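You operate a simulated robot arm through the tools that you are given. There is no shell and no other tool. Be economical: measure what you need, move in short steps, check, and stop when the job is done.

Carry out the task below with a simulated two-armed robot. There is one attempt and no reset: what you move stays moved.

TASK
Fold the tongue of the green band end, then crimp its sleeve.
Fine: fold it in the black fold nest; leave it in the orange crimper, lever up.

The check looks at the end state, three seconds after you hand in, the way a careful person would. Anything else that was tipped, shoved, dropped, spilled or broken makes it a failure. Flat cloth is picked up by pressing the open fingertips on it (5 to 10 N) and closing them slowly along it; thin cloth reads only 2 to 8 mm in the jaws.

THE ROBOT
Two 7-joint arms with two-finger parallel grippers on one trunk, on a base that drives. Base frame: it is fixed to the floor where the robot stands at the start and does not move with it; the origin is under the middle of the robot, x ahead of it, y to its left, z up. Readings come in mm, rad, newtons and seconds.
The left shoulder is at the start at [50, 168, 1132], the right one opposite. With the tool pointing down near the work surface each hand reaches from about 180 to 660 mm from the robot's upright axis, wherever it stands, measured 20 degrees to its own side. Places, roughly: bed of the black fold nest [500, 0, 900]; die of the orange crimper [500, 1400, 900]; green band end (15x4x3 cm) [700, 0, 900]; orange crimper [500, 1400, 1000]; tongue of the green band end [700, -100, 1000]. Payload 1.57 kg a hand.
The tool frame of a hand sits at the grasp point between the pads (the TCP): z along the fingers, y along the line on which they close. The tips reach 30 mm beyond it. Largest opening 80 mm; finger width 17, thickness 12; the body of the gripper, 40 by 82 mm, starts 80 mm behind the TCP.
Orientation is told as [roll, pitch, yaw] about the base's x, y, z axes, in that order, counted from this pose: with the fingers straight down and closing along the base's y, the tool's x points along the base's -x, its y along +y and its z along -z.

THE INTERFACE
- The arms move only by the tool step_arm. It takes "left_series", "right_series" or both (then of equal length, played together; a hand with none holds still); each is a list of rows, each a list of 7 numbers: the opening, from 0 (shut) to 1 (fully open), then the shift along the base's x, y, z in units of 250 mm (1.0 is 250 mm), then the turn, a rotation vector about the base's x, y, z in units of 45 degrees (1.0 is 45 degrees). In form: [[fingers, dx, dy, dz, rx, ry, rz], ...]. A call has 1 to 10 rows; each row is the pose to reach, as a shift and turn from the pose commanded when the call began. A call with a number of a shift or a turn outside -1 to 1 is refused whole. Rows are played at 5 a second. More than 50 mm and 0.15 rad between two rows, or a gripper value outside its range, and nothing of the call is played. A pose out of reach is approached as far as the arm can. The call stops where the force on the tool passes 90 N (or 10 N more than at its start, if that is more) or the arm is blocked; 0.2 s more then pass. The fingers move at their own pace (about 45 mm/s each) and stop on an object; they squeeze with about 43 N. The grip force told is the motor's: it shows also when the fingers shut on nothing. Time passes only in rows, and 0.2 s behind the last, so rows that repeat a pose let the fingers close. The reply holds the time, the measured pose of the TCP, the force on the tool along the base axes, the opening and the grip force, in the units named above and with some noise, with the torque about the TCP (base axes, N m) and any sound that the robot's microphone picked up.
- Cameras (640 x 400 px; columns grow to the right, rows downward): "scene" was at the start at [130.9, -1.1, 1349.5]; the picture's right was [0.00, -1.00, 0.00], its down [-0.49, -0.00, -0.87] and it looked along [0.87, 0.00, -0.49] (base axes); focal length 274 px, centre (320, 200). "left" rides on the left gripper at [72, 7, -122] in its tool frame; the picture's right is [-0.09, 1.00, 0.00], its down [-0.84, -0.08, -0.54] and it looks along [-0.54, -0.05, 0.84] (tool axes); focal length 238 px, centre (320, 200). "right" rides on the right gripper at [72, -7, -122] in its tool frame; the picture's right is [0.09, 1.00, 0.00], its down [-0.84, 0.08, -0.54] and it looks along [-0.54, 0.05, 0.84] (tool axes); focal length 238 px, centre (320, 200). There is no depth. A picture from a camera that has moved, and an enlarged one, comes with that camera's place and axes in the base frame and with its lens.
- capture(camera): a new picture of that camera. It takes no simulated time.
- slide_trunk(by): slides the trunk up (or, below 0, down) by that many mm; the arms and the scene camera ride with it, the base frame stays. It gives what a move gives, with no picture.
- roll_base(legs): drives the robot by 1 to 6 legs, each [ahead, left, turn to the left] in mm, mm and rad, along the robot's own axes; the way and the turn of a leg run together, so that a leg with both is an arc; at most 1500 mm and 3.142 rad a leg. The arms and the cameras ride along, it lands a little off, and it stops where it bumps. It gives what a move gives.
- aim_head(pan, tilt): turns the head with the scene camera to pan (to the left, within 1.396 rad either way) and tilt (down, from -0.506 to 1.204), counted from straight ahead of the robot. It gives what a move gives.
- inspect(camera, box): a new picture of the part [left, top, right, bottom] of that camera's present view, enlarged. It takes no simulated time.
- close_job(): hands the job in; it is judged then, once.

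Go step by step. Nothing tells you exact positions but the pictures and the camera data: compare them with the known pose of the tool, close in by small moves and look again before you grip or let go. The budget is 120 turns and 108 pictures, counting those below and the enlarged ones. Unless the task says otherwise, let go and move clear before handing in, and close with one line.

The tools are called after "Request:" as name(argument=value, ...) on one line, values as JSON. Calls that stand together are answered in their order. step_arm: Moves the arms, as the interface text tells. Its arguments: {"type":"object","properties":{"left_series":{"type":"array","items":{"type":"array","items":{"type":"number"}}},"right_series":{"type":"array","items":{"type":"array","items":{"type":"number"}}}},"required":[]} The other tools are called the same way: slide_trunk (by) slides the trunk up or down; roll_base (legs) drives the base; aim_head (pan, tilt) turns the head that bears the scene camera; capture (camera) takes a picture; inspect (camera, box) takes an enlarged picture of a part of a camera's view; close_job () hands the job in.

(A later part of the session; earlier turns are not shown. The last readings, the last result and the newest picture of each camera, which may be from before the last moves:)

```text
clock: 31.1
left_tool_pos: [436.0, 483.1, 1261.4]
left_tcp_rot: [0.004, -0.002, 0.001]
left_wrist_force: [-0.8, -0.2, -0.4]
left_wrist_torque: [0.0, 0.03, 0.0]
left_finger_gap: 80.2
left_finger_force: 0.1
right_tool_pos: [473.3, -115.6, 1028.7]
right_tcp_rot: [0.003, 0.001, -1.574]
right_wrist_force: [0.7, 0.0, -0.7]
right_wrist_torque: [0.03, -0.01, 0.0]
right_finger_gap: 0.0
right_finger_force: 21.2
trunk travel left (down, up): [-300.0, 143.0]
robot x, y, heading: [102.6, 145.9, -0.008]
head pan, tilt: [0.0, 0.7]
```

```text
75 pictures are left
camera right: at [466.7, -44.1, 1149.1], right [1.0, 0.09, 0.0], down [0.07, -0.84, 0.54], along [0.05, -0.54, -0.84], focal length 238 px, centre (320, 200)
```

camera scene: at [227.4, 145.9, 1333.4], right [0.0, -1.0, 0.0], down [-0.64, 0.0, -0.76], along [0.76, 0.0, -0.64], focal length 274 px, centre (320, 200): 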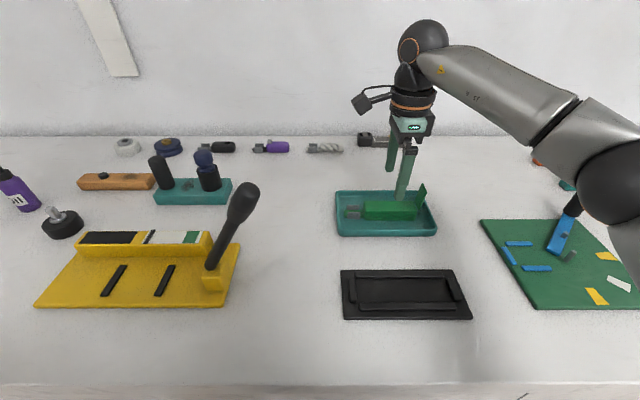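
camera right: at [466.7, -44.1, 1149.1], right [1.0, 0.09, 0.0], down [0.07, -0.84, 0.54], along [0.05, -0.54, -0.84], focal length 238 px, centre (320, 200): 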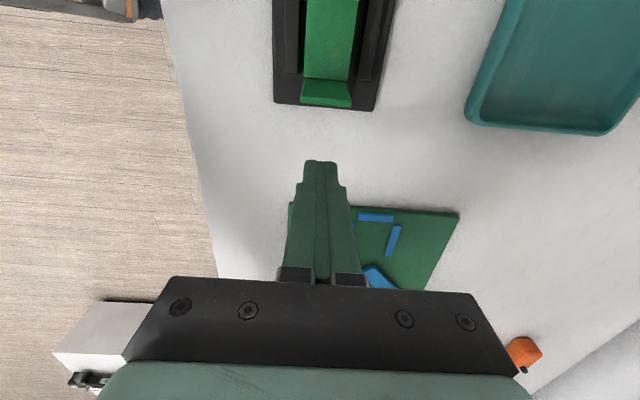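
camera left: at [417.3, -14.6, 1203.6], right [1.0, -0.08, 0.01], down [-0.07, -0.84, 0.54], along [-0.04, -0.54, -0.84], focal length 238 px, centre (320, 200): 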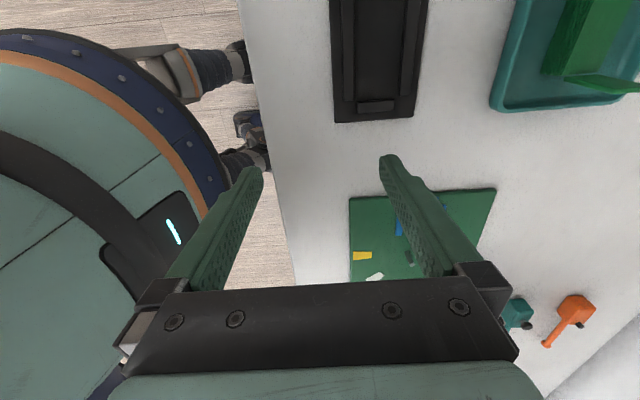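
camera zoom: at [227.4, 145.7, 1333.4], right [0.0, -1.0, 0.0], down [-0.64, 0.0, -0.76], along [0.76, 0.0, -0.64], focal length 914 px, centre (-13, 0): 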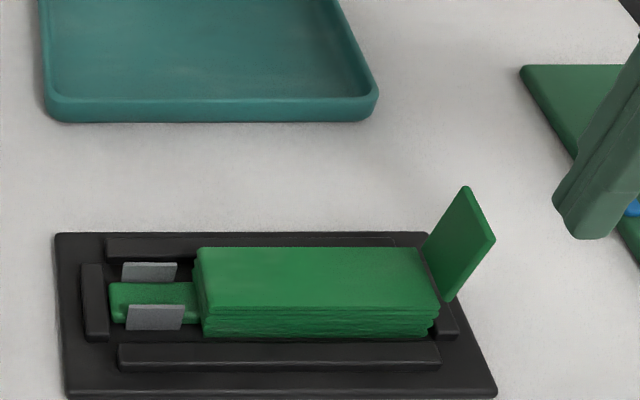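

Behind the tongue. Pushing slowly toward +y against its upper part.

Request:
step_arm(right_series=[[0, 0, 0.1, 0, 0, 0, 0], [0, 0, 0.16, 0, 0, 0, 0], [0, 0, 0.2, 0, 0, 0, 0], [0, 0, 0.24, 0, 0, 0, 0], [0, 0, 0.28, -0.01, 0, 0, 0], [0, 0, 0.32, -0.03, 0, 0, 0]])

Request:
inspect(camera="scene", box=[330, 200, 510, 320])

```text
clock: 32.5
left_tool_pos: [436.2, 483.0, 1260.5]
left_tcp_rot: [0.004, -0.001, 0.0]
left_wrist_force: [0.9, -0.6, -0.3]
left_wrist_torque: [0.01, 0.01, 0.01]
left_finger_gap: 80.0
left_finger_force: 0.0
right_tool_pos: [473.8, -35.8, 1021.0]
right_tcp_rot: [0.001, 0.0, -1.575]
right_wrist_force: [-0.2, 0.4, -1.0]
right_wrist_torque: [0.02, 0.0, -0.02]
right_finger_gap: 0.0
right_finger_force: 21.7
trunk travel left (down, up): [-300.0, 143.0]
robot x, y, heading: [98.8, 146.1, -0.005]
head pan, tilt: [0.0, 0.7]
```

```text
3.33 times, centred on (420, 260) of scene
camera zoom: at [227.4, 146.0, 1333.4], right [0.0, -1.0, 0.0], down [-0.64, 0.0, -0.76], along [0.76, 0.0, -0.64], focal length 914 px, centre (-13, 0)
```

zoom: 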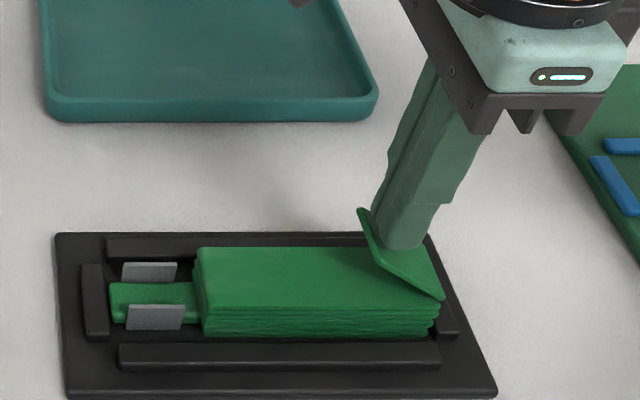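

The tongue is leaning over. Now pressing it down onto the body.

Request:
step_arm(right_series=[[0, 0, 0.01, -0.04, 0, 0, 0], [0, 0, 0.02, -0.08, 0, 0, 0], [0, 0, 0.02, -0.1, 0, 0, 0]])

Request:
inspect(camera="scene", box=[330, 200, 510, 320])

```text
clock: 33.3
left_tool_pos: [436.4, 483.2, 1260.2]
left_tcp_rot: [0.003, -0.003, -0.001]
left_wrist_force: [0.5, 0.4, 0.2]
left_wrist_torque: [-0.01, 0.0, 0.0]
left_finger_gap: 79.8
left_finger_force: 0.1
right_tool_pos: [473.6, -31.8, 995.7]
right_tcp_rot: [-0.001, 0.0, -1.574]
right_wrist_force: [0.2, 0.6, 1.5]
right_wrist_torque: [0.04, 0.01, 0.01]
right_finger_gap: 0.1
right_finger_force: 21.7
trunk travel left (down, up): [-300.0, 143.0]
robot x, y, heading: [100.8, 148.9, -0.007]
head pan, tilt: [0.0, 0.7]
```

```text
3.33 times, centred on (420, 260) of scene
camera zoom: at [227.3, 145.9, 1333.4], right [0.0, -1.0, 0.0], down [-0.64, 0.0, -0.77], along [0.77, 0.0, -0.64], focal length 914 px, centre (-13, 0)
```

zoom: 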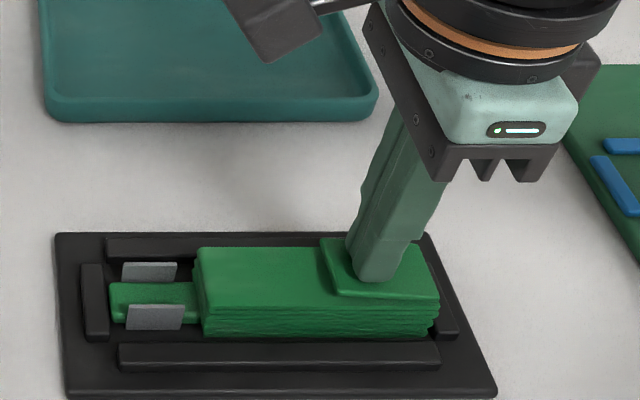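

Nearly flat. Pressing a few more millimetres to set the fold.

Request:
step_arm(right_series=[[0, 0, 0, -0.012, 0, 0, 0], [0, 0, 0, -0.024, 0, 0, 0], [0, 0, 0, -0.032, 0, 0, 0]])

Request:
inspect(camera="scene", box=[330, 200, 510, 320])

```text
clock: 34.1
left_tool_pos: [435.4, 483.9, 1261.7]
left_tcp_rot: [0.002, -0.005, 0.001]
left_wrist_force: [-1.0, 0.6, 0.9]
left_wrist_torque: [0.01, 0.01, 0.0]
left_finger_gap: 80.0
left_finger_force: 0.2
right_tool_pos: [473.3, -31.1, 990.6]
right_tcp_rot: [0.007, 0.001, -1.573]
right_wrist_force: [0.3, -0.7, 22.2]
right_wrist_torque: [-0.08, 0.02, 0.04]
right_finger_gap: 0.0
right_finger_force: 20.8
trunk travel left (down, up): [-300.0, 143.0]
robot x, y, heading: [103.7, 149.1, -0.008]
head pan, tilt: [0.0, 0.7]
```

```text
3.33 times, centred on (420, 260) of scene
camera zoom: at [225.9, 146.5, 1334.0], right [0.0, -1.0, 0.0], down [-0.64, 0.0, -0.77], along [0.77, 0.0, -0.64], focal length 914 px, centre (-13, 0)
```

zoom: 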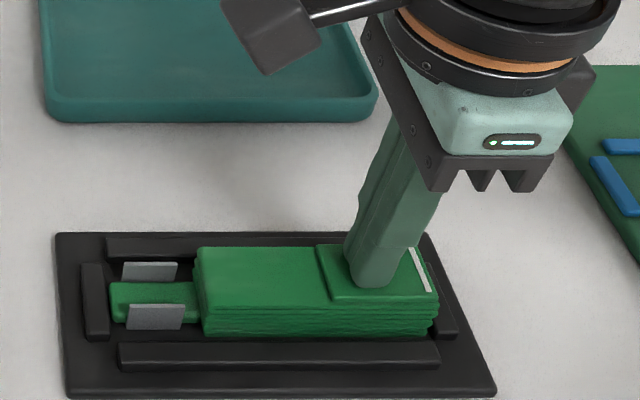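

A white crease line appeared at the fold under 22 N. Holding briefly, then lifting to check it stays.

Request:
step_arm(right_series=[[0, 0, 0, -0.006, 0, 0, 0], [0, 0, 0, -0.006, 0, 0, 0], [0, 0, 0, -0.006, 0, 0, 0], [0, 0, 0, 0.05, 0, 0, 0], [0, 0, 0, 0.2, 0, 0, 0], [0, 0, 0, 0.34, 0, 0, 0]])

Request:
inspect(camera="scene", box=[330, 220, 480, 320])

Request:
capture(camera="right")

```text
clock: 35.5
left_tool_pos: [436.8, 484.2, 1259.3]
left_tcp_rot: [0.003, -0.001, 0.0]
left_wrist_force: [0.2, 0.5, 0.4]
left_wrist_torque: [0.0, -0.02, -0.01]
left_finger_gap: 79.9
left_finger_force: 0.0
right_tool_pos: [474.3, -30.0, 1071.8]
right_tcp_rot: [0.001, -0.002, -1.576]
right_wrist_force: [0.1, -0.6, -0.4]
right_wrist_torque: [0.03, -0.02, 0.0]
right_finger_gap: 0.0
right_finger_force: 21.6
trunk travel left (down, up): [-300.0, 143.0]
robot x, y, heading: [102.1, 144.3, -0.001]
head pan, tilt: [0.0, 0.7]
```

```text
4.00 times, centred on (405, 270) of scene
camera zoom: at [226.9, 146.1, 1333.3], right [0.0, -1.0, 0.0], down [-0.64, 0.0, -0.77], along [0.77, 0.0, -0.64], focal length 1096 px, centre (-20, -80)
```

zoom: 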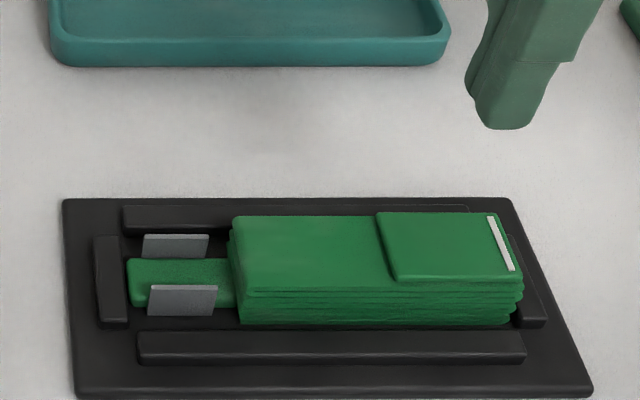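

```text
70 pictures are left
camera right: at [466.4, 41.8, 1193.7], right [1.0, 0.09, 0.0], down [0.07, -0.84, 0.54], along [0.05, -0.54, -0.84], focal length 238 px, centre (320, 200)
```

right: 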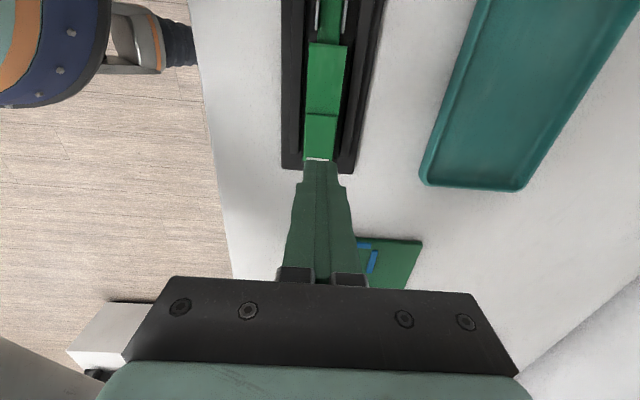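

The fold holds flat. Before picking up I'll study the crimper again from here.

Request:
aim_head(pan=1.3, tilt=0.4)

Request:
capture(camera="scene")

```text
clock: 37.0
left_tool_pos: [436.6, 483.2, 1259.4]
left_tcp_rot: [0.003, -0.002, 0.001]
left_wrist_force: [1.0, 0.0, 0.3]
left_wrist_torque: [0.02, 0.02, 0.03]
left_finger_gap: 80.0
left_finger_force: 0.1
right_tool_pos: [473.6, -30.7, 1071.7]
right_tcp_rot: [0.0, 0.0, -1.575]
right_wrist_force: [0.7, 0.2, 0.5]
right_wrist_torque: [0.03, 0.03, 0.01]
right_finger_gap: 0.2
right_finger_force: 21.3
trunk travel left (down, up): [-300.0, 143.0]
robot x, y, heading: [101.3, 145.4, 0.001]
head pan, tilt: [1.3, 0.4]
```

```text
69 pictures are left
camera scene: at [167.5, 235.3, 1360.2], right [0.96, -0.27, 0.0], down [-0.11, -0.37, -0.92], along [0.25, 0.89, -0.39], focal length 274 px, centre (320, 200)
```

scene: 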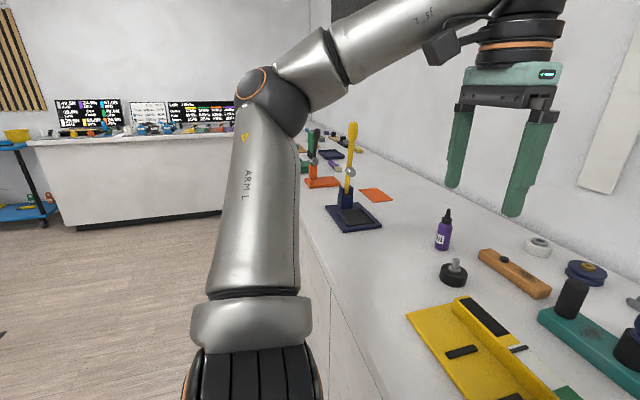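

Request:
inspect(camera="scene", box=[295, 130, 360, 195])

```text
6.15 times, centred on (328, 162) of scene
camera zoom: at [167.5, 235.3, 1360.2], right [0.96, -0.27, 0.0], down [-0.11, -0.37, -0.92], along [0.25, 0.89, -0.39], focal length 1687 px, centre (274, 431)
```

zoom: 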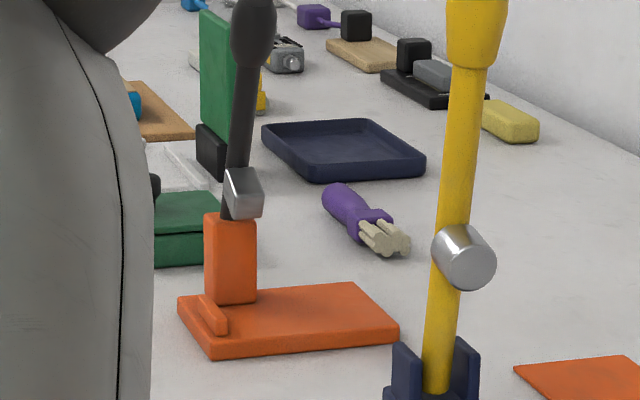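

I'll re-grip the body in the nest with the right hand, the same way as before.

Request:
step_arm(right_series=[[0.5, 0, 0.1, 0, 0, 0, 0], [0.5, 0, 0.1, -0.15, 0, 0, 0], [0.48, 0, 0.1, -0.3, 0, 0, 0], [0.48, 0, 0.1, -0.38, 0, 0, 0], [0.35, 0, 0.1, -0.382, 0, 0, 0], [0.2, 0, 0.1, -0.382, 0, 0, 0], [0.2, 0, 0.1, -0.382, 0, 0, 0], [0.2, 0, 0.1, -0.382, 0, 0, 0]])

Request:
capture(camera="right")

```text
clock: 38.8
left_tool_pos: [436.1, 482.0, 1260.3]
left_tcp_rot: [0.004, -0.001, -0.002]
left_wrist_force: [-0.5, 0.2, -0.5]
left_wrist_torque: [-0.04, -0.02, -0.02]
left_finger_gap: 80.0
left_finger_force: 0.2
right_tool_pos: [474.1, -6.5, 979.0]
right_tcp_rot: [0.002, 0.0, -1.575]
right_wrist_force: [-1.4, -3.3, 5.1]
right_wrist_torque: [-0.12, 0.04, 0.16]
right_finger_gap: 31.4
right_finger_force: 40.0
trunk travel left (down, up): [-300.0, 143.0]
robot x, y, heading: [101.0, 147.5, -0.002]
head pan, tilt: [1.3, 0.4]
```

```text
67 pictures are left
camera right: at [467.4, 65.1, 1099.9], right [1.0, 0.09, 0.0], down [0.07, -0.84, 0.54], along [0.05, -0.54, -0.84], focal length 238 px, centre (320, 200)
```

right: 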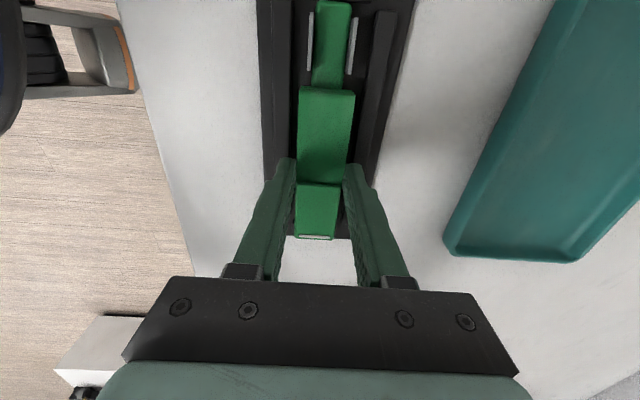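

Gripped. Lifting, pulling in a little, then backing away from the counter and driving left toward the crimper.

Request:
step_arm(right_series=[[0.2, 0, 0, 0.03, 0, 0, 0], [0.2, 0, 0, 0.15, 0, 0, 0], [0.2, 0, 0, 0.33, 0, 0, 0], [0.2, -0.05, 0, 0.5, 0, 0, 0], [0.2, -0.15, 0, 0.6, 0, 0, 0]])

Request:
capture(camera="right")

Request:
roll_base(legs=[[-260, 0, 0], [0, 900, 0]])

Request:
aim_head(pan=0.6, tilt=0.5)

Request:
capture(camera="scene")

```text
clock: 40.0
left_tool_pos: [436.8, 482.4, 1259.7]
left_tcp_rot: [0.004, -0.002, -0.001]
left_wrist_force: [-0.2, -0.2, -0.5]
left_wrist_torque: [0.02, 0.01, -0.04]
left_finger_gap: 80.1
left_finger_force: 0.1
right_tool_pos: [432.9, -5.9, 1126.8]
right_tcp_rot: [0.001, 0.001, -1.574]
right_wrist_force: [-0.5, 1.2, -2.5]
right_wrist_torque: [-0.03, -0.03, -0.02]
right_finger_gap: 31.5
right_finger_force: 39.9
trunk travel left (down, up): [-300.0, 143.0]
robot x, y, heading: [100.7, 144.8, -0.002]
head pan, tilt: [1.3, 0.4]
```

```text
66 pictures are left
camera right: at [426.0, 66.0, 1249.0], right [1.0, 0.09, 0.0], down [0.07, -0.84, 0.54], along [0.05, -0.54, -0.84], focal length 238 px, centre (320, 200)
```

right: 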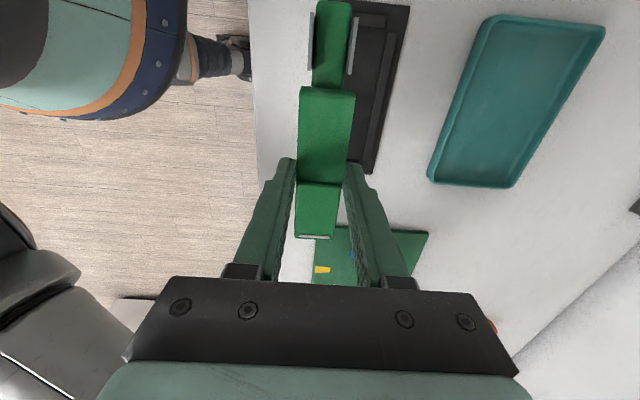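

```text
clock: 46.2
left_tool_pos: [173.9, 1385.2, 1259.8]
left_tcp_rot: [0.003, -0.002, 0.006]
left_wrist_force: [0.6, 0.6, 0.1]
left_wrist_torque: [-0.02, -0.02, -0.01]
left_finger_gap: 80.1
left_finger_force: 0.0
right_tool_pos: [176.0, 897.4, 1126.0]
right_tcp_rot: [0.0, 0.0, -1.564]
right_wrist_force: [0.6, -0.1, -1.7]
right_wrist_torque: [-0.04, -0.04, 0.02]
right_finger_gap: 31.2
right_finger_force: 39.8
trunk travel left (down, up): [-300.0, 143.0]
robot x, y, heading: [-157.2, 1046.1, 0.012]
head pan, tilt: [1.3, 0.4]
```

```text
clock: 47.3
left_tool_pos: [173.7, 1384.2, 1260.8]
left_tcp_rot: [0.004, -0.002, 0.009]
left_wrist_force: [-0.5, -0.6, 0.7]
left_wrist_torque: [0.01, 0.01, 0.02]
left_finger_gap: 80.1
left_finger_force: 0.1
right_tool_pos: [175.1, 896.4, 1127.2]
right_tcp_rot: [0.0, 0.0, -1.566]
right_wrist_force: [0.0, 0.7, -1.9]
right_wrist_torque: [0.0, -0.05, -0.01]
right_finger_gap: 31.1
right_finger_force: 39.6
trunk travel left (down, up): [-300.0, 143.0]
robot x, y, heading: [-157.8, 1045.4, 0.008]
head pan, tilt: [0.6, 0.499]
```

```text
65 pictures are left
camera scene: at [-43.2, 1097.8, 1351.1], right [0.57, -0.82, 0.0], down [-0.39, -0.27, -0.88], along [0.72, 0.5, -0.48], focal length 274 px, centre (320, 200)
```

scene: 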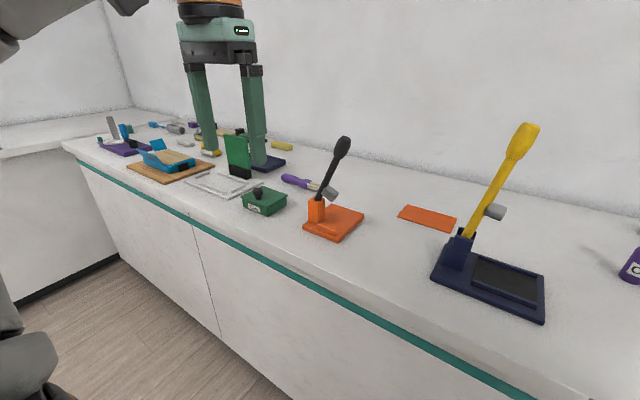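

The band is held. Now zooming in on the orange crimper.

Request:
inspect(camera="scene", box=[280, 130, 390, 245])

Request:
roll_base(legs=[[0, 450, 0]])

Request:
aim_head(pan=0.0, tilt=0.6)

Request:
capture(camera="scene")

```text
3.48 times, centred on (335, 188) of scene
camera zoom: at [-43.2, 1097.8, 1351.1], right [0.57, -0.82, 0.0], down [-0.39, -0.27, -0.88], along [0.72, 0.5, -0.48], focal length 953 px, centre (268, 244)
```

zoom: 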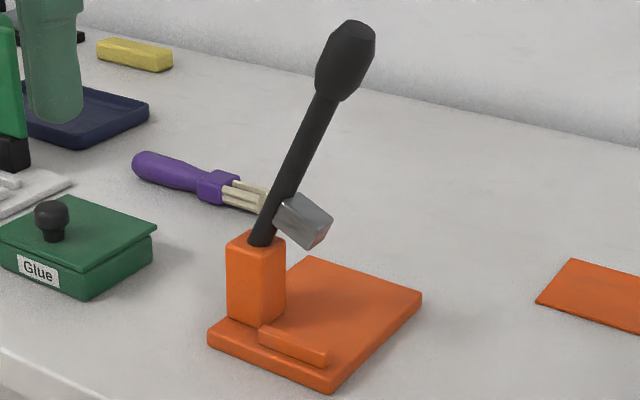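

```text
clock: 50.0
left_tool_pos: [174.8, 1831.6, 1260.0]
left_tcp_rot: [0.003, -0.001, 0.001]
left_wrist_force: [-0.1, 0.4, 0.6]
left_wrist_torque: [-0.01, -0.02, -0.02]
left_finger_gap: 80.3
left_finger_force: 0.0
right_tool_pos: [172.9, 1342.4, 1127.0]
right_tcp_rot: [-0.001, 0.0, -1.573]
right_wrist_force: [-0.2, -0.5, -1.7]
right_wrist_torque: [-0.03, 0.0, 0.03]
right_finger_gap: 31.4
right_finger_force: 40.2
trunk travel left (down, up): [-300.0, 143.0]
robot x, y, heading: [-157.4, 1494.7, 0.001]
head pan, tilt: [0.6, 0.499]
```

```text
clock: 51.0
left_tool_pos: [174.6, 1830.2, 1260.4]
left_tcp_rot: [0.003, -0.003, 0.002]
left_wrist_force: [0.1, -0.3, -0.4]
left_wrist_torque: [0.01, -0.02, -0.01]
left_finger_gap: 80.1
left_finger_force: 0.1
right_tool_pos: [173.0, 1342.5, 1127.0]
right_tcp_rot: [0.0, 0.0, -1.575]
right_wrist_force: [-0.4, -0.7, -1.3]
right_wrist_torque: [0.0, 0.0, 0.01]
right_finger_gap: 31.4
right_finger_force: 39.9
trunk travel left (down, up): [-300.0, 143.0]
robot x, y, heading: [-158.9, 1495.6, 0.001]
head pan, tilt: [0.0, 0.6]
```

```text
63 pictures are left
camera scene: at [-30.5, 1493.4, 1342.0], right [0.0, -1.0, 0.0], down [-0.56, 0.0, -0.83], along [0.83, 0.0, -0.56], focal length 274 px, centre (320, 200)
```

scene: 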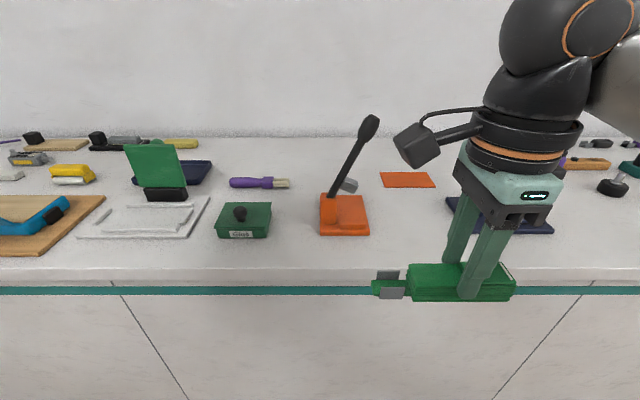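

Request:
inspect(camera="scene", box=[300, 105, 400, 245])

Request:
inspect(camera="scene", box=[305, 185, 385, 240])

Request:
capture(camera="right")

```text
2.86 times, centred on (350, 175) of scene
camera zoom: at [-30.5, 1493.4, 1342.0], right [0.0, -1.0, 0.0], down [-0.56, 0.0, -0.83], along [0.83, 0.0, -0.56], focal length 783 px, centre (234, 271)
```

zoom: 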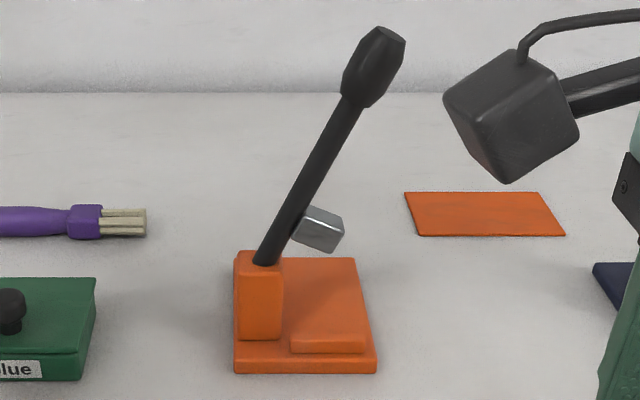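

```text
7.27 times, centred on (345, 212) of scene
camera zoom: at [-30.5, 1493.4, 1342.0], right [0.0, -1.0, 0.0], down [-0.56, 0.0, -0.83], along [0.83, 0.0, -0.56], focal length 1994 px, centre (138, 109)
```

zoom: 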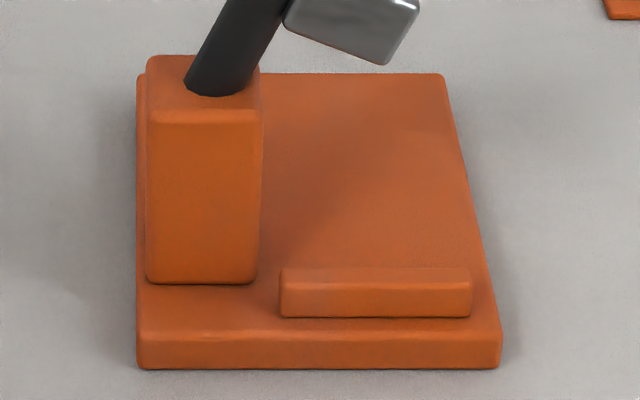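

```text
60 pictures are left
camera right: at [165.5, 1413.8, 1248.4], right [1.0, 0.09, 0.0], down [0.08, -0.84, 0.54], along [0.05, -0.54, -0.84], focal length 238 px, centre (320, 200)
```

right: 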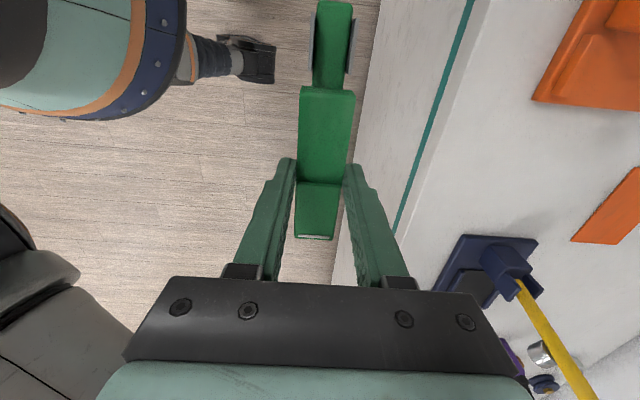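

The crimper's layout is clear. The band should lie along x with its tail against the rib (x≈464, y≈1418), and the jaw comes down at y≈1417. A vertical wrist would put its camera into the lever, so I'll set the band on free counter, regrip it tilted, then place it. First I'll turn the band so the sleeve points to −x.

Request:
step_arm(right_series=[[0.2, 0.05, -0.05, 0, 0, 0, 0.167], [0.2, 0.1, -0.1, 0, 0, 0, 0.333], [0.2, 0.15, -0.15, 0, 0, 0, 0.5], [0.2, 0.2, -0.2, 0, 0, 0, 0.667], [0.2, 0.25, -0.25, 0, 0, 0, 0.833], [0.2, 0.3, -0.3, 0, 0, 0, 1.0]])

Request:
step_arm(right_series=[[0.2, 0, -0.02, 0, 0, 0, 0.167], [0.2, 0, -0.04, 0, 0, 0, 0.333], [0.2, 0, -0.06, 0, 0, 0, 0.5], [0.2, 0, -0.08, 0, 0, 0, 0.667], [0.2, 0, -0.1, 0, 0, 0, 0.833], [0.2, 0, -0.12, 0, 0, 0, 1.0]])

Request:
capture(camera="scene")

```text
clock: 52.4
left_tool_pos: [175.1, 1830.0, 1260.0]
left_tcp_rot: [0.003, -0.003, 0.003]
left_wrist_force: [0.1, -0.5, 0.5]
left_wrist_torque: [-0.04, -0.01, -0.02]
left_finger_gap: 80.2
left_finger_force: 0.0
right_tool_pos: [247.6, 1267.5, 1126.9]
right_tcp_rot: [-0.002, 0.0, -0.785]
right_wrist_force: [-1.1, 0.5, -1.8]
right_wrist_torque: [0.0, -0.02, 0.0]
right_finger_gap: 31.2
right_finger_force: 40.1
trunk travel left (down, up): [-300.0, 143.0]
robot x, y, heading: [-158.8, 1497.3, 0.002]
head pan, tilt: [0.0, 0.6]
```

```text
clock: 53.8
left_tool_pos: [174.8, 1830.5, 1259.7]
left_tcp_rot: [0.002, -0.001, 0.003]
left_wrist_force: [0.7, 0.6, -0.3]
left_wrist_torque: [-0.04, 0.0, 0.02]
left_finger_gap: 80.1
left_finger_force: 0.0
right_tool_pos: [248.6, 1238.4, 1127.7]
right_tcp_rot: [0.0, 0.0, 0.0]
right_wrist_force: [0.5, -0.1, -1.4]
right_wrist_torque: [-0.03, -0.01, 0.03]
right_finger_gap: 31.3
right_finger_force: 40.1
trunk travel left (down, up): [-300.0, 143.0]
robot x, y, heading: [-158.5, 1493.9, 0.003]
head pan, tilt: [0.0, 0.6]
```

```text
59 pictures are left
camera scene: at [-30.6, 1493.2, 1342.0], right [0.0, -1.0, 0.0], down [-0.56, 0.0, -0.83], along [0.83, 0.0, -0.56], focal length 274 px, centre (320, 200)
```

scene: 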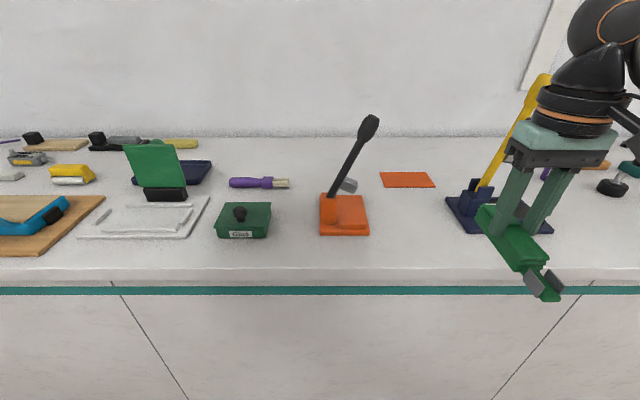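

Turned. Now drive left 60 and ahead 255 to bring the band over the free counter.

Request:
roll_base(legs=[[0, 60, 0], [252, 0, 0]])

Request:
aim_head(pan=-0.4, tilt=0.75)

Request:
capture(camera="scene")

Request:
capture(camera="right")

```text
clock: 56.2
left_tool_pos: [429.9, 1888.3, 1259.8]
left_tcp_rot: [0.004, -0.002, -0.003]
left_wrist_force: [-0.2, 0.4, -1.1]
left_wrist_torque: [-0.02, 0.0, -0.03]
left_finger_gap: 80.1
left_finger_force: 0.0
right_tool_pos: [501.0, 1295.3, 1126.1]
right_tcp_rot: [0.0, -0.001, -0.006]
right_wrist_force: [-0.1, -0.9, -0.9]
right_wrist_torque: [-0.01, -0.05, -0.01]
right_finger_gap: 31.4
right_finger_force: 40.2
trunk travel left (down, up): [-300.0, 143.0]
robot x, y, heading: [92.2, 1552.1, -0.001]
head pan, tilt: [0.0, 0.6]
```

```text
clock: 57.0
left_tool_pos: [428.5, 1888.0, 1260.3]
left_tcp_rot: [0.003, -0.002, -0.002]
left_wrist_force: [-0.7, 0.0, 0.1]
left_wrist_torque: [0.0, -0.03, 0.07]
left_finger_gap: 79.8
left_finger_force: 0.0
right_tool_pos: [499.7, 1295.7, 1126.6]
right_tcp_rot: [-0.001, -0.001, -0.005]
right_wrist_force: [-0.2, 0.1, -2.1]
right_wrist_torque: [-0.02, 0.0, 0.0]
right_finger_gap: 31.6
right_finger_force: 40.0
trunk travel left (down, up): [-300.0, 143.0]
robot x, y, heading: [93.9, 1551.8, -0.008]
head pan, tilt: [-0.4, 0.75]
```

```text
58 pictures are left
camera scene: at [210.1, 1519.3, 1329.1], right [-0.39, -0.92, 0.0], down [-0.63, 0.27, -0.73], along [0.67, -0.29, -0.68], focal length 274 px, centre (320, 200)
```

scene: 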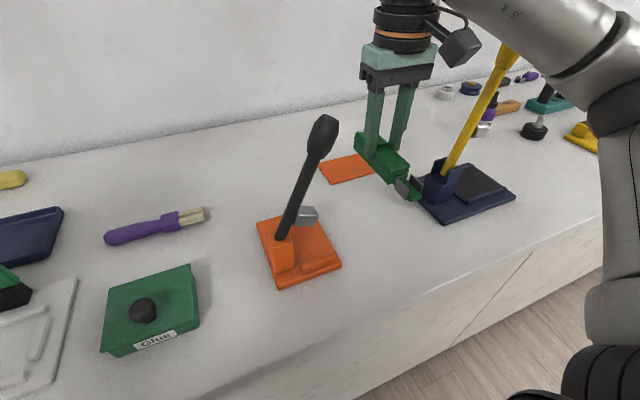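

```text
57 pictures are left
camera right: at [426.9, 1289.0, 1248.7], right [-0.09, 1.0, 0.0], down [0.84, 0.07, 0.54], along [0.54, 0.05, -0.84], focal length 238 px, centre (320, 200)
```

right: 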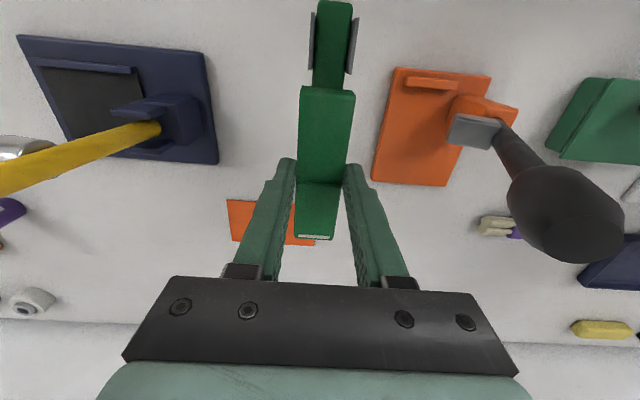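

Area below is free. Lowering the band to the counter.

Request:
step_arm(right_series=[[0.2, 0, 0, -0.18, 0, 0, 0], [0.2, 0, 0, -0.36, 0, 0, 0], [0.2, 0, 0, -0.52, 0, 0, 0], [0.2, 0, 0, -0.58, 0, 0, 0], [0.2, 0, 0, -0.605, 0, 0, 0], [0.2, 0, 0, -0.62, 0, 0, 0]])

Request:
capture(camera="scene")

```text
clock: 58.5
left_tool_pos: [428.8, 1888.1, 1260.4]
left_tcp_rot: [0.004, -0.001, -0.002]
left_wrist_force: [0.4, -0.3, -0.2]
left_wrist_torque: [-0.03, 0.0, 0.01]
left_finger_gap: 80.0
left_finger_force: 0.0
right_tool_pos: [499.3, 1295.8, 973.2]
right_tcp_rot: [0.001, 0.0, -0.006]
right_wrist_force: [-0.1, 0.1, -1.2]
right_wrist_torque: [0.03, -0.02, 0.02]
right_finger_gap: 31.3
right_finger_force: 40.3
trunk travel left (down, up): [-300.0, 143.0]
robot x, y, heading: [92.7, 1552.9, -0.002]
head pan, tilt: [-0.4, 0.75]
```

```text
56 pictures are left
camera scene: at [210.0, 1519.2, 1329.1], right [-0.39, -0.92, 0.0], down [-0.63, 0.27, -0.73], along [0.67, -0.29, -0.68], focal length 274 px, centre (320, 200)
```

scene: 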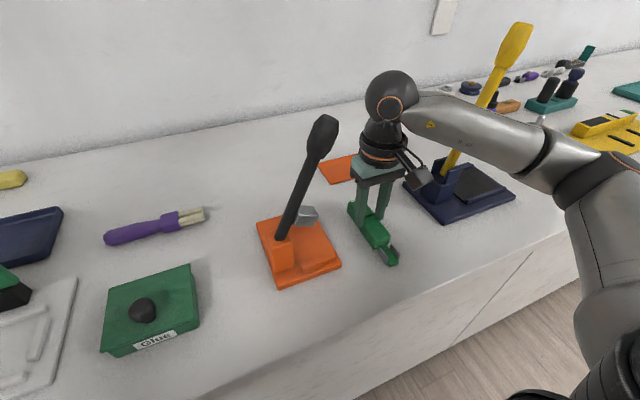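

Request:
step_arm(right_series=[[0.2, 0, 0, -0.01, 0, 0, 0], [0.2, 0, 0, -0.018, 0, 0, 0]])

```text
clock: 59.0
left_tool_pos: [427.3, 1888.5, 1260.8]
left_tcp_rot: [0.004, -0.002, -0.003]
left_wrist_force: [0.5, -0.1, 0.6]
left_wrist_torque: [-0.04, 0.03, -0.01]
left_finger_gap: 80.0
left_finger_force: 0.0
right_tool_pos: [499.5, 1296.5, 969.5]
right_tcp_rot: [0.002, -0.004, -0.006]
right_wrist_force: [1.0, -1.6, 15.7]
right_wrist_torque: [-0.05, 1.16, 0.08]
right_finger_gap: 31.3
right_finger_force: 39.8
trunk travel left (down, up): [-300.0, 143.0]
robot x, y, heading: [92.7, 1551.4, -0.002]
head pan, tilt: [-0.4, 0.75]
```

Contact at 15 N. Releasing, rising and tilting the hand 20° away, moving toward the body's middle.

Request:
step_arm(right_series=[[0.55, 0, 0, 0.015, 0, 0, 0], [0.55, 0, 0, 0.015, 0, 0, 0], [0.55, 0, 0, 0.12, 0, 0, 0], [0.55, 0.03, 0, 0.24, 0, 0.15, 0], [0.55, 0.06, 0, 0.24, 0, 0.3, 0], [0.55, 0.098, 0, 0.24, 0, 0.446, 0]])

Request:
capture(camera="right")

Request:
inspect(camera="scene", box=[320, 130, 450, 280])

```text
clock: 60.5
left_tool_pos: [427.1, 1888.6, 1260.0]
left_tcp_rot: [0.002, -0.002, -0.002]
left_wrist_force: [-0.4, -0.1, -1.5]
left_wrist_torque: [-0.01, -0.01, -0.03]
left_finger_gap: 80.1
left_finger_force: 0.0
right_tool_pos: [524.4, 1296.9, 1028.7]
right_tcp_rot: [-0.001, 0.351, -0.005]
right_wrist_force: [-0.5, -0.4, -0.2]
right_wrist_torque: [0.0, 0.0, 0.0]
right_finger_gap: 43.9
right_finger_force: 0.1
trunk travel left (down, up): [-300.0, 143.0]
robot x, y, heading: [90.4, 1552.0, -0.006]
head pan, tilt: [-0.4, 0.75]
```

```text
55 pictures are left
camera right: at [498.4, 1290.2, 1167.0], right [-0.08, 1.0, 0.03], down [0.97, 0.07, 0.22], along [0.22, 0.05, -0.97], focal length 238 px, centre (320, 200)
```

right: 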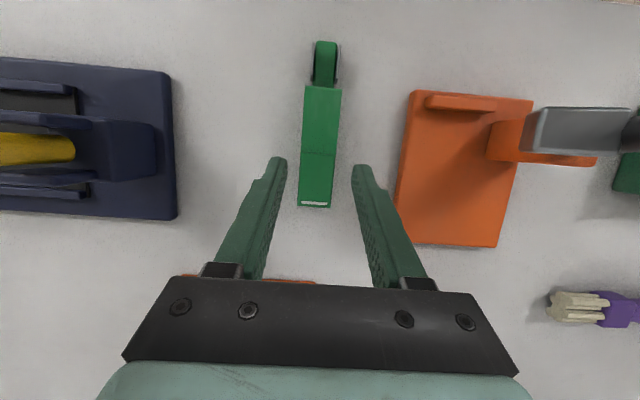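

```text
2.67 times, centred on (385, 205) of scene
camera zoom: at [210.1, 1519.6, 1329.1], right [-0.39, -0.92, 0.0], down [-0.63, 0.27, -0.73], along [0.67, -0.29, -0.68], focal length 731 px, centre (147, 187)
```

zoom: 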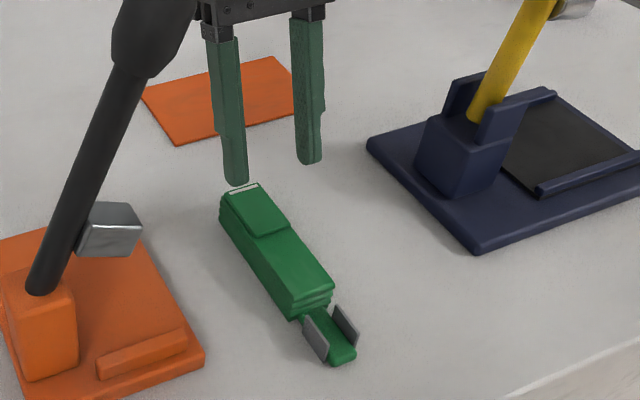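

Clear view. Lowering vertically to grip the body with the tilted hand.

Request:
step_arm(right_series=[[0.55, 0, 0, -0.12, 0, 0, 0], [0.55, 0, 0, -0.2, 0, 0, 0], [0.55, 0, 0, -0.235, 0, 0, 0], [0.35, 0, 0, -0.235, 0, 0, 0], [0.2, 0, 0, -0.235, 0, 0, 0], [0.2, 0, 0, -0.235, 0, 0, 0]])

Request:
step_arm(right_series=[[0.2, 0, 0, 0.02, 0, 0, 0], [0.2, 0, 0, 0.1, 0, 0, 0], [0.2, 0, 0, 0.2, 0, 0, 0]])

Request:
capture(camera="right")

Request:
inspect(camera="scene", box=[240, 80, 460, 290])

```text
clock: 61.9
left_tool_pos: [428.1, 1887.3, 1259.7]
left_tcp_rot: [0.003, 0.0, -0.003]
left_wrist_force: [-0.2, 0.4, -0.4]
left_wrist_torque: [0.03, 0.0, 0.01]
left_finger_gap: 80.0
left_finger_force: 0.1
right_tool_pos: [523.5, 1296.0, 969.1]
right_tcp_rot: [-0.002, 0.349, -0.006]
right_wrist_force: [1.8, -0.4, 1.2]
right_wrist_torque: [-0.04, -0.06, 0.01]
right_finger_gap: 31.4
right_finger_force: 33.1
trunk travel left (down, up): [-300.0, 143.0]
robot x, y, heading: [91.1, 1553.3, -0.004]
head pan, tilt: [-0.4, 0.75]
```

```text
clock: 62.6
left_tool_pos: [427.7, 1888.7, 1260.6]
left_tcp_rot: [0.002, -0.001, -0.002]
left_wrist_force: [0.3, -0.8, 0.1]
left_wrist_torque: [0.04, 0.02, -0.02]
left_finger_gap: 80.1
left_finger_force: 0.0
right_tool_pos: [523.6, 1294.5, 1018.5]
right_tcp_rot: [-0.002, 0.351, -0.005]
right_wrist_force: [0.1, -0.1, -1.2]
right_wrist_torque: [0.01, -0.03, 0.0]
right_finger_gap: 31.3
right_finger_force: 40.3
trunk travel left (down, up): [-300.0, 143.0]
robot x, y, heading: [94.3, 1553.2, -0.0]
head pan, tilt: [-0.4, 0.75]
```

```text
53 pictures are left
camera right: at [496.8, 1288.8, 1157.6], right [-0.08, 1.0, 0.03], down [0.97, 0.07, 0.22], along [0.22, 0.05, -0.97], focal length 238 px, centre (320, 200)
```

right: 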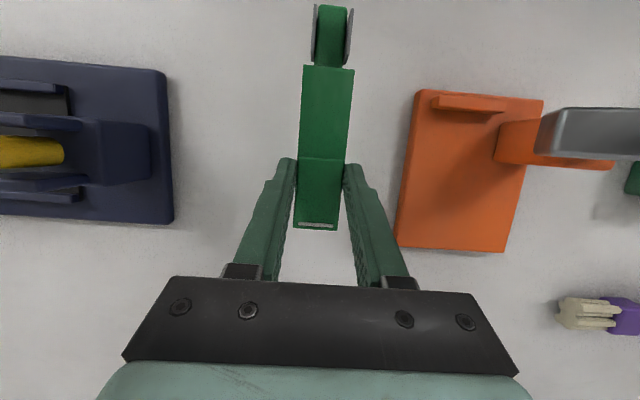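

```text
1.90 times, centred on (350, 185) of scene
camera zoom: at [209.8, 1519.4, 1329.1], right [-0.39, -0.92, 0.0], down [-0.63, 0.27, -0.73], along [0.67, -0.29, -0.68], focal length 522 px, centre (263, 229)
```

zoom: 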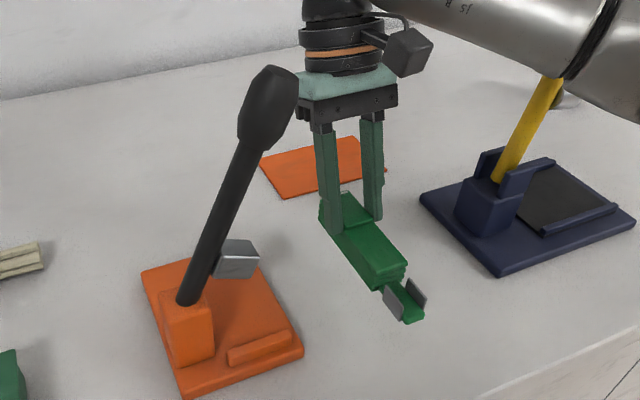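

Held with the tail 113 mm ahead of the TCP. Moving in low from the right, under the raised jaw.

Request:
step_arm(right_series=[[0.2, 0.13, 0, -0.03, 0, 0, 0], [0.2, 0.25, 0, -0.08, 0, 0, 0], [0.2, 0.25, 0.1, -0.1, 0, 0, 0], [0.2, 0.25, 0.25, -0.1, 0, 0, 0], [0.2, 0.25, 0.38, -0.1, 0, 0, 0]])

Request:
capture(camera="right")

Request:
inspect(camera="scene", box=[240, 80, 460, 290])

```text
clock: 63.9
left_tool_pos: [428.5, 1888.8, 1260.6]
left_tcp_rot: [0.003, -0.002, -0.002]
left_wrist_force: [-0.8, 0.2, 0.2]
left_wrist_torque: [-0.01, 0.02, 0.0]
left_finger_gap: 79.9
left_finger_force: 0.1
right_tool_pos: [588.4, 1388.6, 993.8]
right_tcp_rot: [-0.002, 0.349, -0.007]
right_wrist_force: [-0.1, -0.2, -1.5]
right_wrist_torque: [-0.03, -0.07, 0.0]
right_finger_gap: 31.1
right_finger_force: 39.7
trunk travel left (down, up): [-300.0, 143.0]
robot x, y, heading: [95.7, 1549.7, -0.001]
head pan, tilt: [-0.4, 0.75]
```

```text
51 pictures are left
camera right: at [561.0, 1384.1, 1132.9], right [-0.08, 1.0, 0.03], down [0.97, 0.07, 0.22], along [0.22, 0.05, -0.97], focal length 238 px, centre (320, 200)
```

right: 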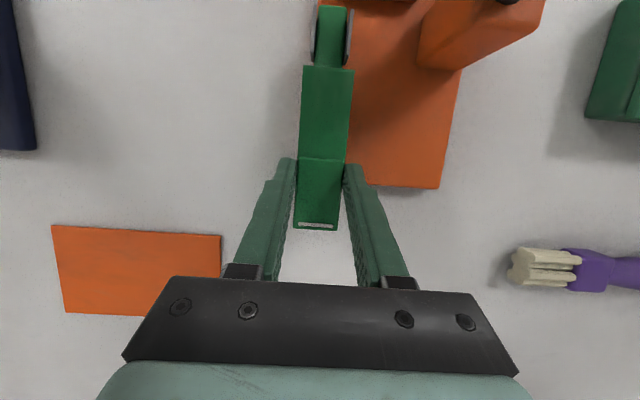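

```text
1.90 times, centred on (350, 185) of scene
camera zoom: at [210.0, 1519.7, 1329.1], right [-0.39, -0.92, 0.0], down [-0.63, 0.27, -0.73], along [0.67, -0.29, -0.68], focal length 522 px, centre (263, 229)
```

zoom: 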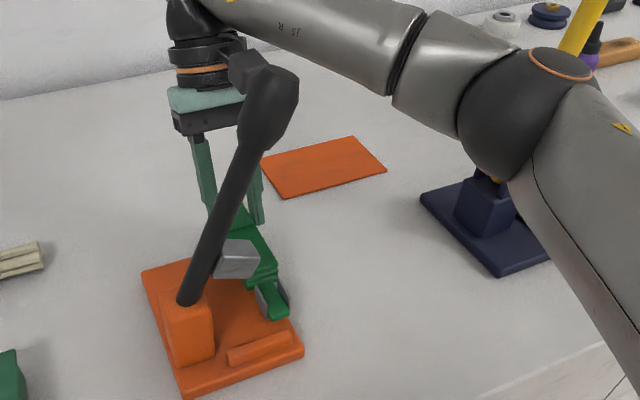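

Clear of the lever. Moving to y≈1420.

Request:
step_arm(right_series=[[0.2, 0, 0.06, 0, 0, 0, 0], [0.2, 0, 0.125, 0, 0, 0, 0]])

Request:
aim_head(pan=-0.3, tilt=0.8)

Request:
inspect(camera="scene", box=[220, 100, 400, 260])

Request:
capture(camera="right")

```text
clock: 64.5
left_tool_pos: [428.5, 1888.2, 1260.1]
left_tcp_rot: [0.003, -0.002, -0.002]
left_wrist_force: [0.6, 0.2, 1.0]
left_wrist_torque: [0.02, -0.01, 0.02]
left_finger_gap: 80.0
left_finger_force: 0.1
right_tool_pos: [586.9, 1420.9, 993.8]
right_tcp_rot: [-0.002, 0.35, -0.008]
right_wrist_force: [0.1, -0.1, -1.0]
right_wrist_torque: [0.0, -0.04, -0.02]
right_finger_gap: 31.5
right_finger_force: 40.0
trunk travel left (down, up): [-300.0, 143.0]
robot x, y, heading: [93.0, 1552.3, -0.004]
head pan, tilt: [-0.4, 0.75]
```

```text
clock: 65.1
left_tool_pos: [428.9, 1887.7, 1261.0]
left_tcp_rot: [0.003, 0.0, -0.002]
left_wrist_force: [0.1, 1.0, 0.6]
left_wrist_torque: [0.0, 0.01, 0.03]
left_finger_gap: 80.0
left_finger_force: 0.1
right_tool_pos: [587.2, 1422.2, 992.9]
right_tcp_rot: [-0.001, 0.351, -0.005]
right_wrist_force: [-0.1, 0.3, -0.5]
right_wrist_torque: [0.01, -0.1, 0.0]
right_finger_gap: 31.4
right_finger_force: 39.8
trunk travel left (down, up): [-300.0, 143.0]
robot x, y, heading: [92.1, 1550.6, -0.004]
head pan, tilt: [-0.3, 0.799]
```

```text
2.50 times, centred on (310, 180) of scene
camera zoom: at [210.8, 1527.6, 1325.1], right [-0.3, -0.95, 0.0], down [-0.68, 0.22, -0.7], along [0.67, -0.21, -0.72], focal length 685 px, centre (345, 250)
```

zoom: 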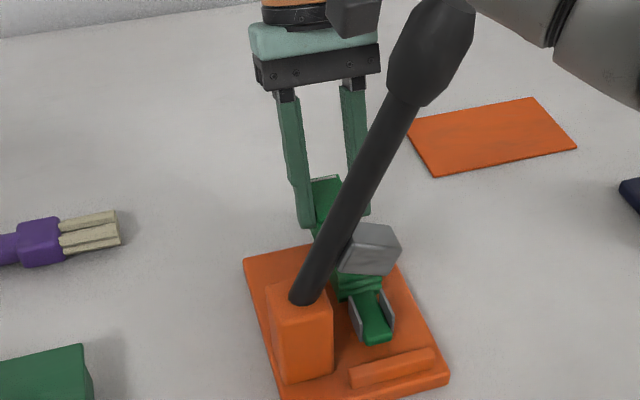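

```text
48 pictures are left
camera right: at [560.9, 1415.0, 1132.9], right [-0.08, 1.0, 0.03], down [0.97, 0.07, 0.22], along [0.22, 0.05, -0.97], focal length 238 px, centre (320, 200)
```

right: 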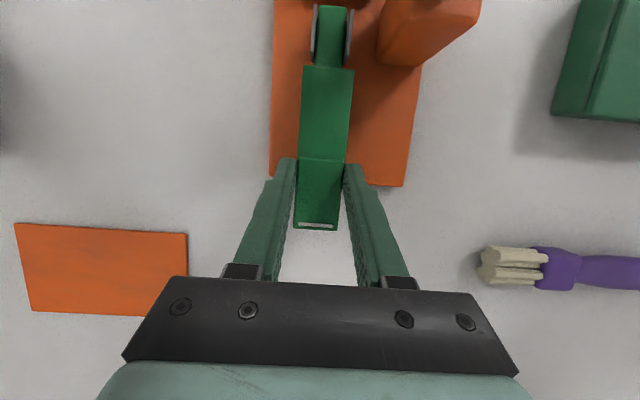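

Lowering close to the plate, then I'll check the alignment with the rib.

Request:
step_arm(right_series=[[0.2, 0, -0.006, -0.02, 0, 0, 0], [0.2, 0, -0.008, -0.04, 0, 0, 0]])

Request:
inspect(camera="scene", box=[270, 170, 380, 260])

```text
clock: 65.7
left_tool_pos: [428.9, 1888.7, 1261.6]
left_tcp_rot: [0.005, -0.001, -0.001]
left_wrist_force: [0.8, -0.1, -1.0]
left_wrist_torque: [0.01, -0.02, 0.01]
left_finger_gap: 80.1
left_finger_force: 0.0
right_tool_pos: [588.2, 1420.5, 985.0]
right_tcp_rot: [-0.001, 0.347, -0.005]
right_wrist_force: [3.0, -1.2, 9.0]
right_wrist_torque: [-0.13, 0.86, 0.09]
right_finger_gap: 31.6
right_finger_force: 40.1
trunk travel left (down, up): [-300.0, 143.0]
robot x, y, heading: [95.3, 1554.5, -0.002]
head pan, tilt: [-0.3, 0.799]
```

```text
4.44 times, centred on (325, 215) of scene
camera zoom: at [210.5, 1527.8, 1325.4], right [-0.3, -0.95, 0.0], down [-0.68, 0.21, -0.7], along [0.67, -0.21, -0.72], focal length 1218 px, centre (298, 133)
```

zoom: 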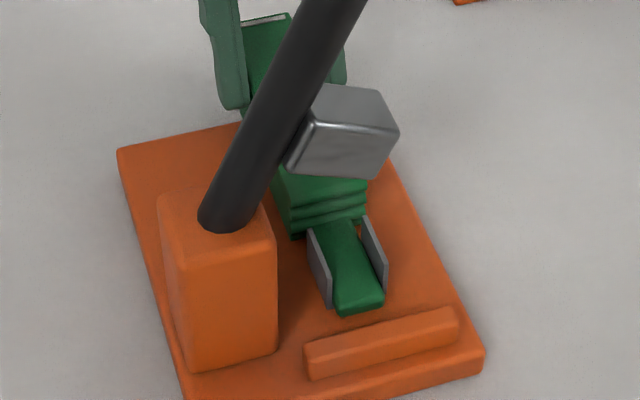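

The sleeve sits between the rib and jaw. Shifting −3 mm in y and 9 mm toward the rib, slightly raised.

Request:
step_arm(right_series=[[0.2, 0, -0.004, 0.008, 0, 0, 0], [0.2, -0.018, -0.012, 0.008, 0, 0, 0], [0.2, -0.036, -0.012, 0.008, 0, 0, 0]])

Request:
inspect(camera="scene", box=[270, 170, 380, 260])

```text
clock: 66.5
left_tool_pos: [429.2, 1888.2, 1261.8]
left_tcp_rot: [0.003, -0.001, -0.002]
left_wrist_force: [0.1, -0.4, -0.2]
left_wrist_torque: [-0.01, -0.02, 0.01]
left_finger_gap: 79.9
left_finger_force: 0.0
right_tool_pos: [579.4, 1418.9, 986.0]
right_tcp_rot: [-0.002, 0.349, -0.007]
right_wrist_force: [5.8, -1.3, 6.1]
right_wrist_torque: [0.03, -0.13, 0.02]
right_finger_gap: 31.3
right_finger_force: 39.9
trunk travel left (down, up): [-300.0, 143.0]
robot x, y, heading: [92.5, 1550.6, -0.006]
head pan, tilt: [-0.3, 0.799]
```

```text
4.44 times, centred on (325, 215) of scene
camera zoom: at [210.9, 1527.6, 1325.1], right [-0.3, -0.95, 0.0], down [-0.68, 0.21, -0.7], along [0.66, -0.21, -0.72], focal length 1218 px, centre (298, 133)
```

zoom: 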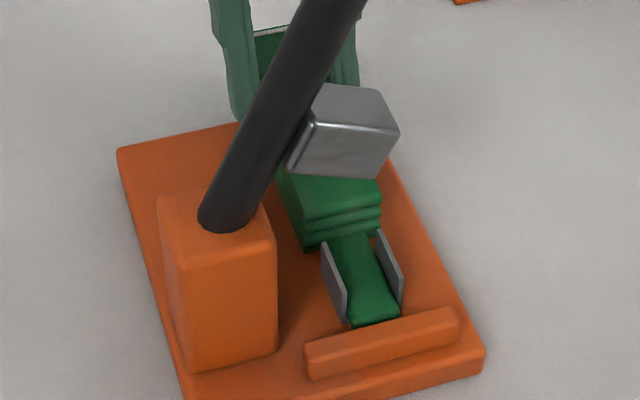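

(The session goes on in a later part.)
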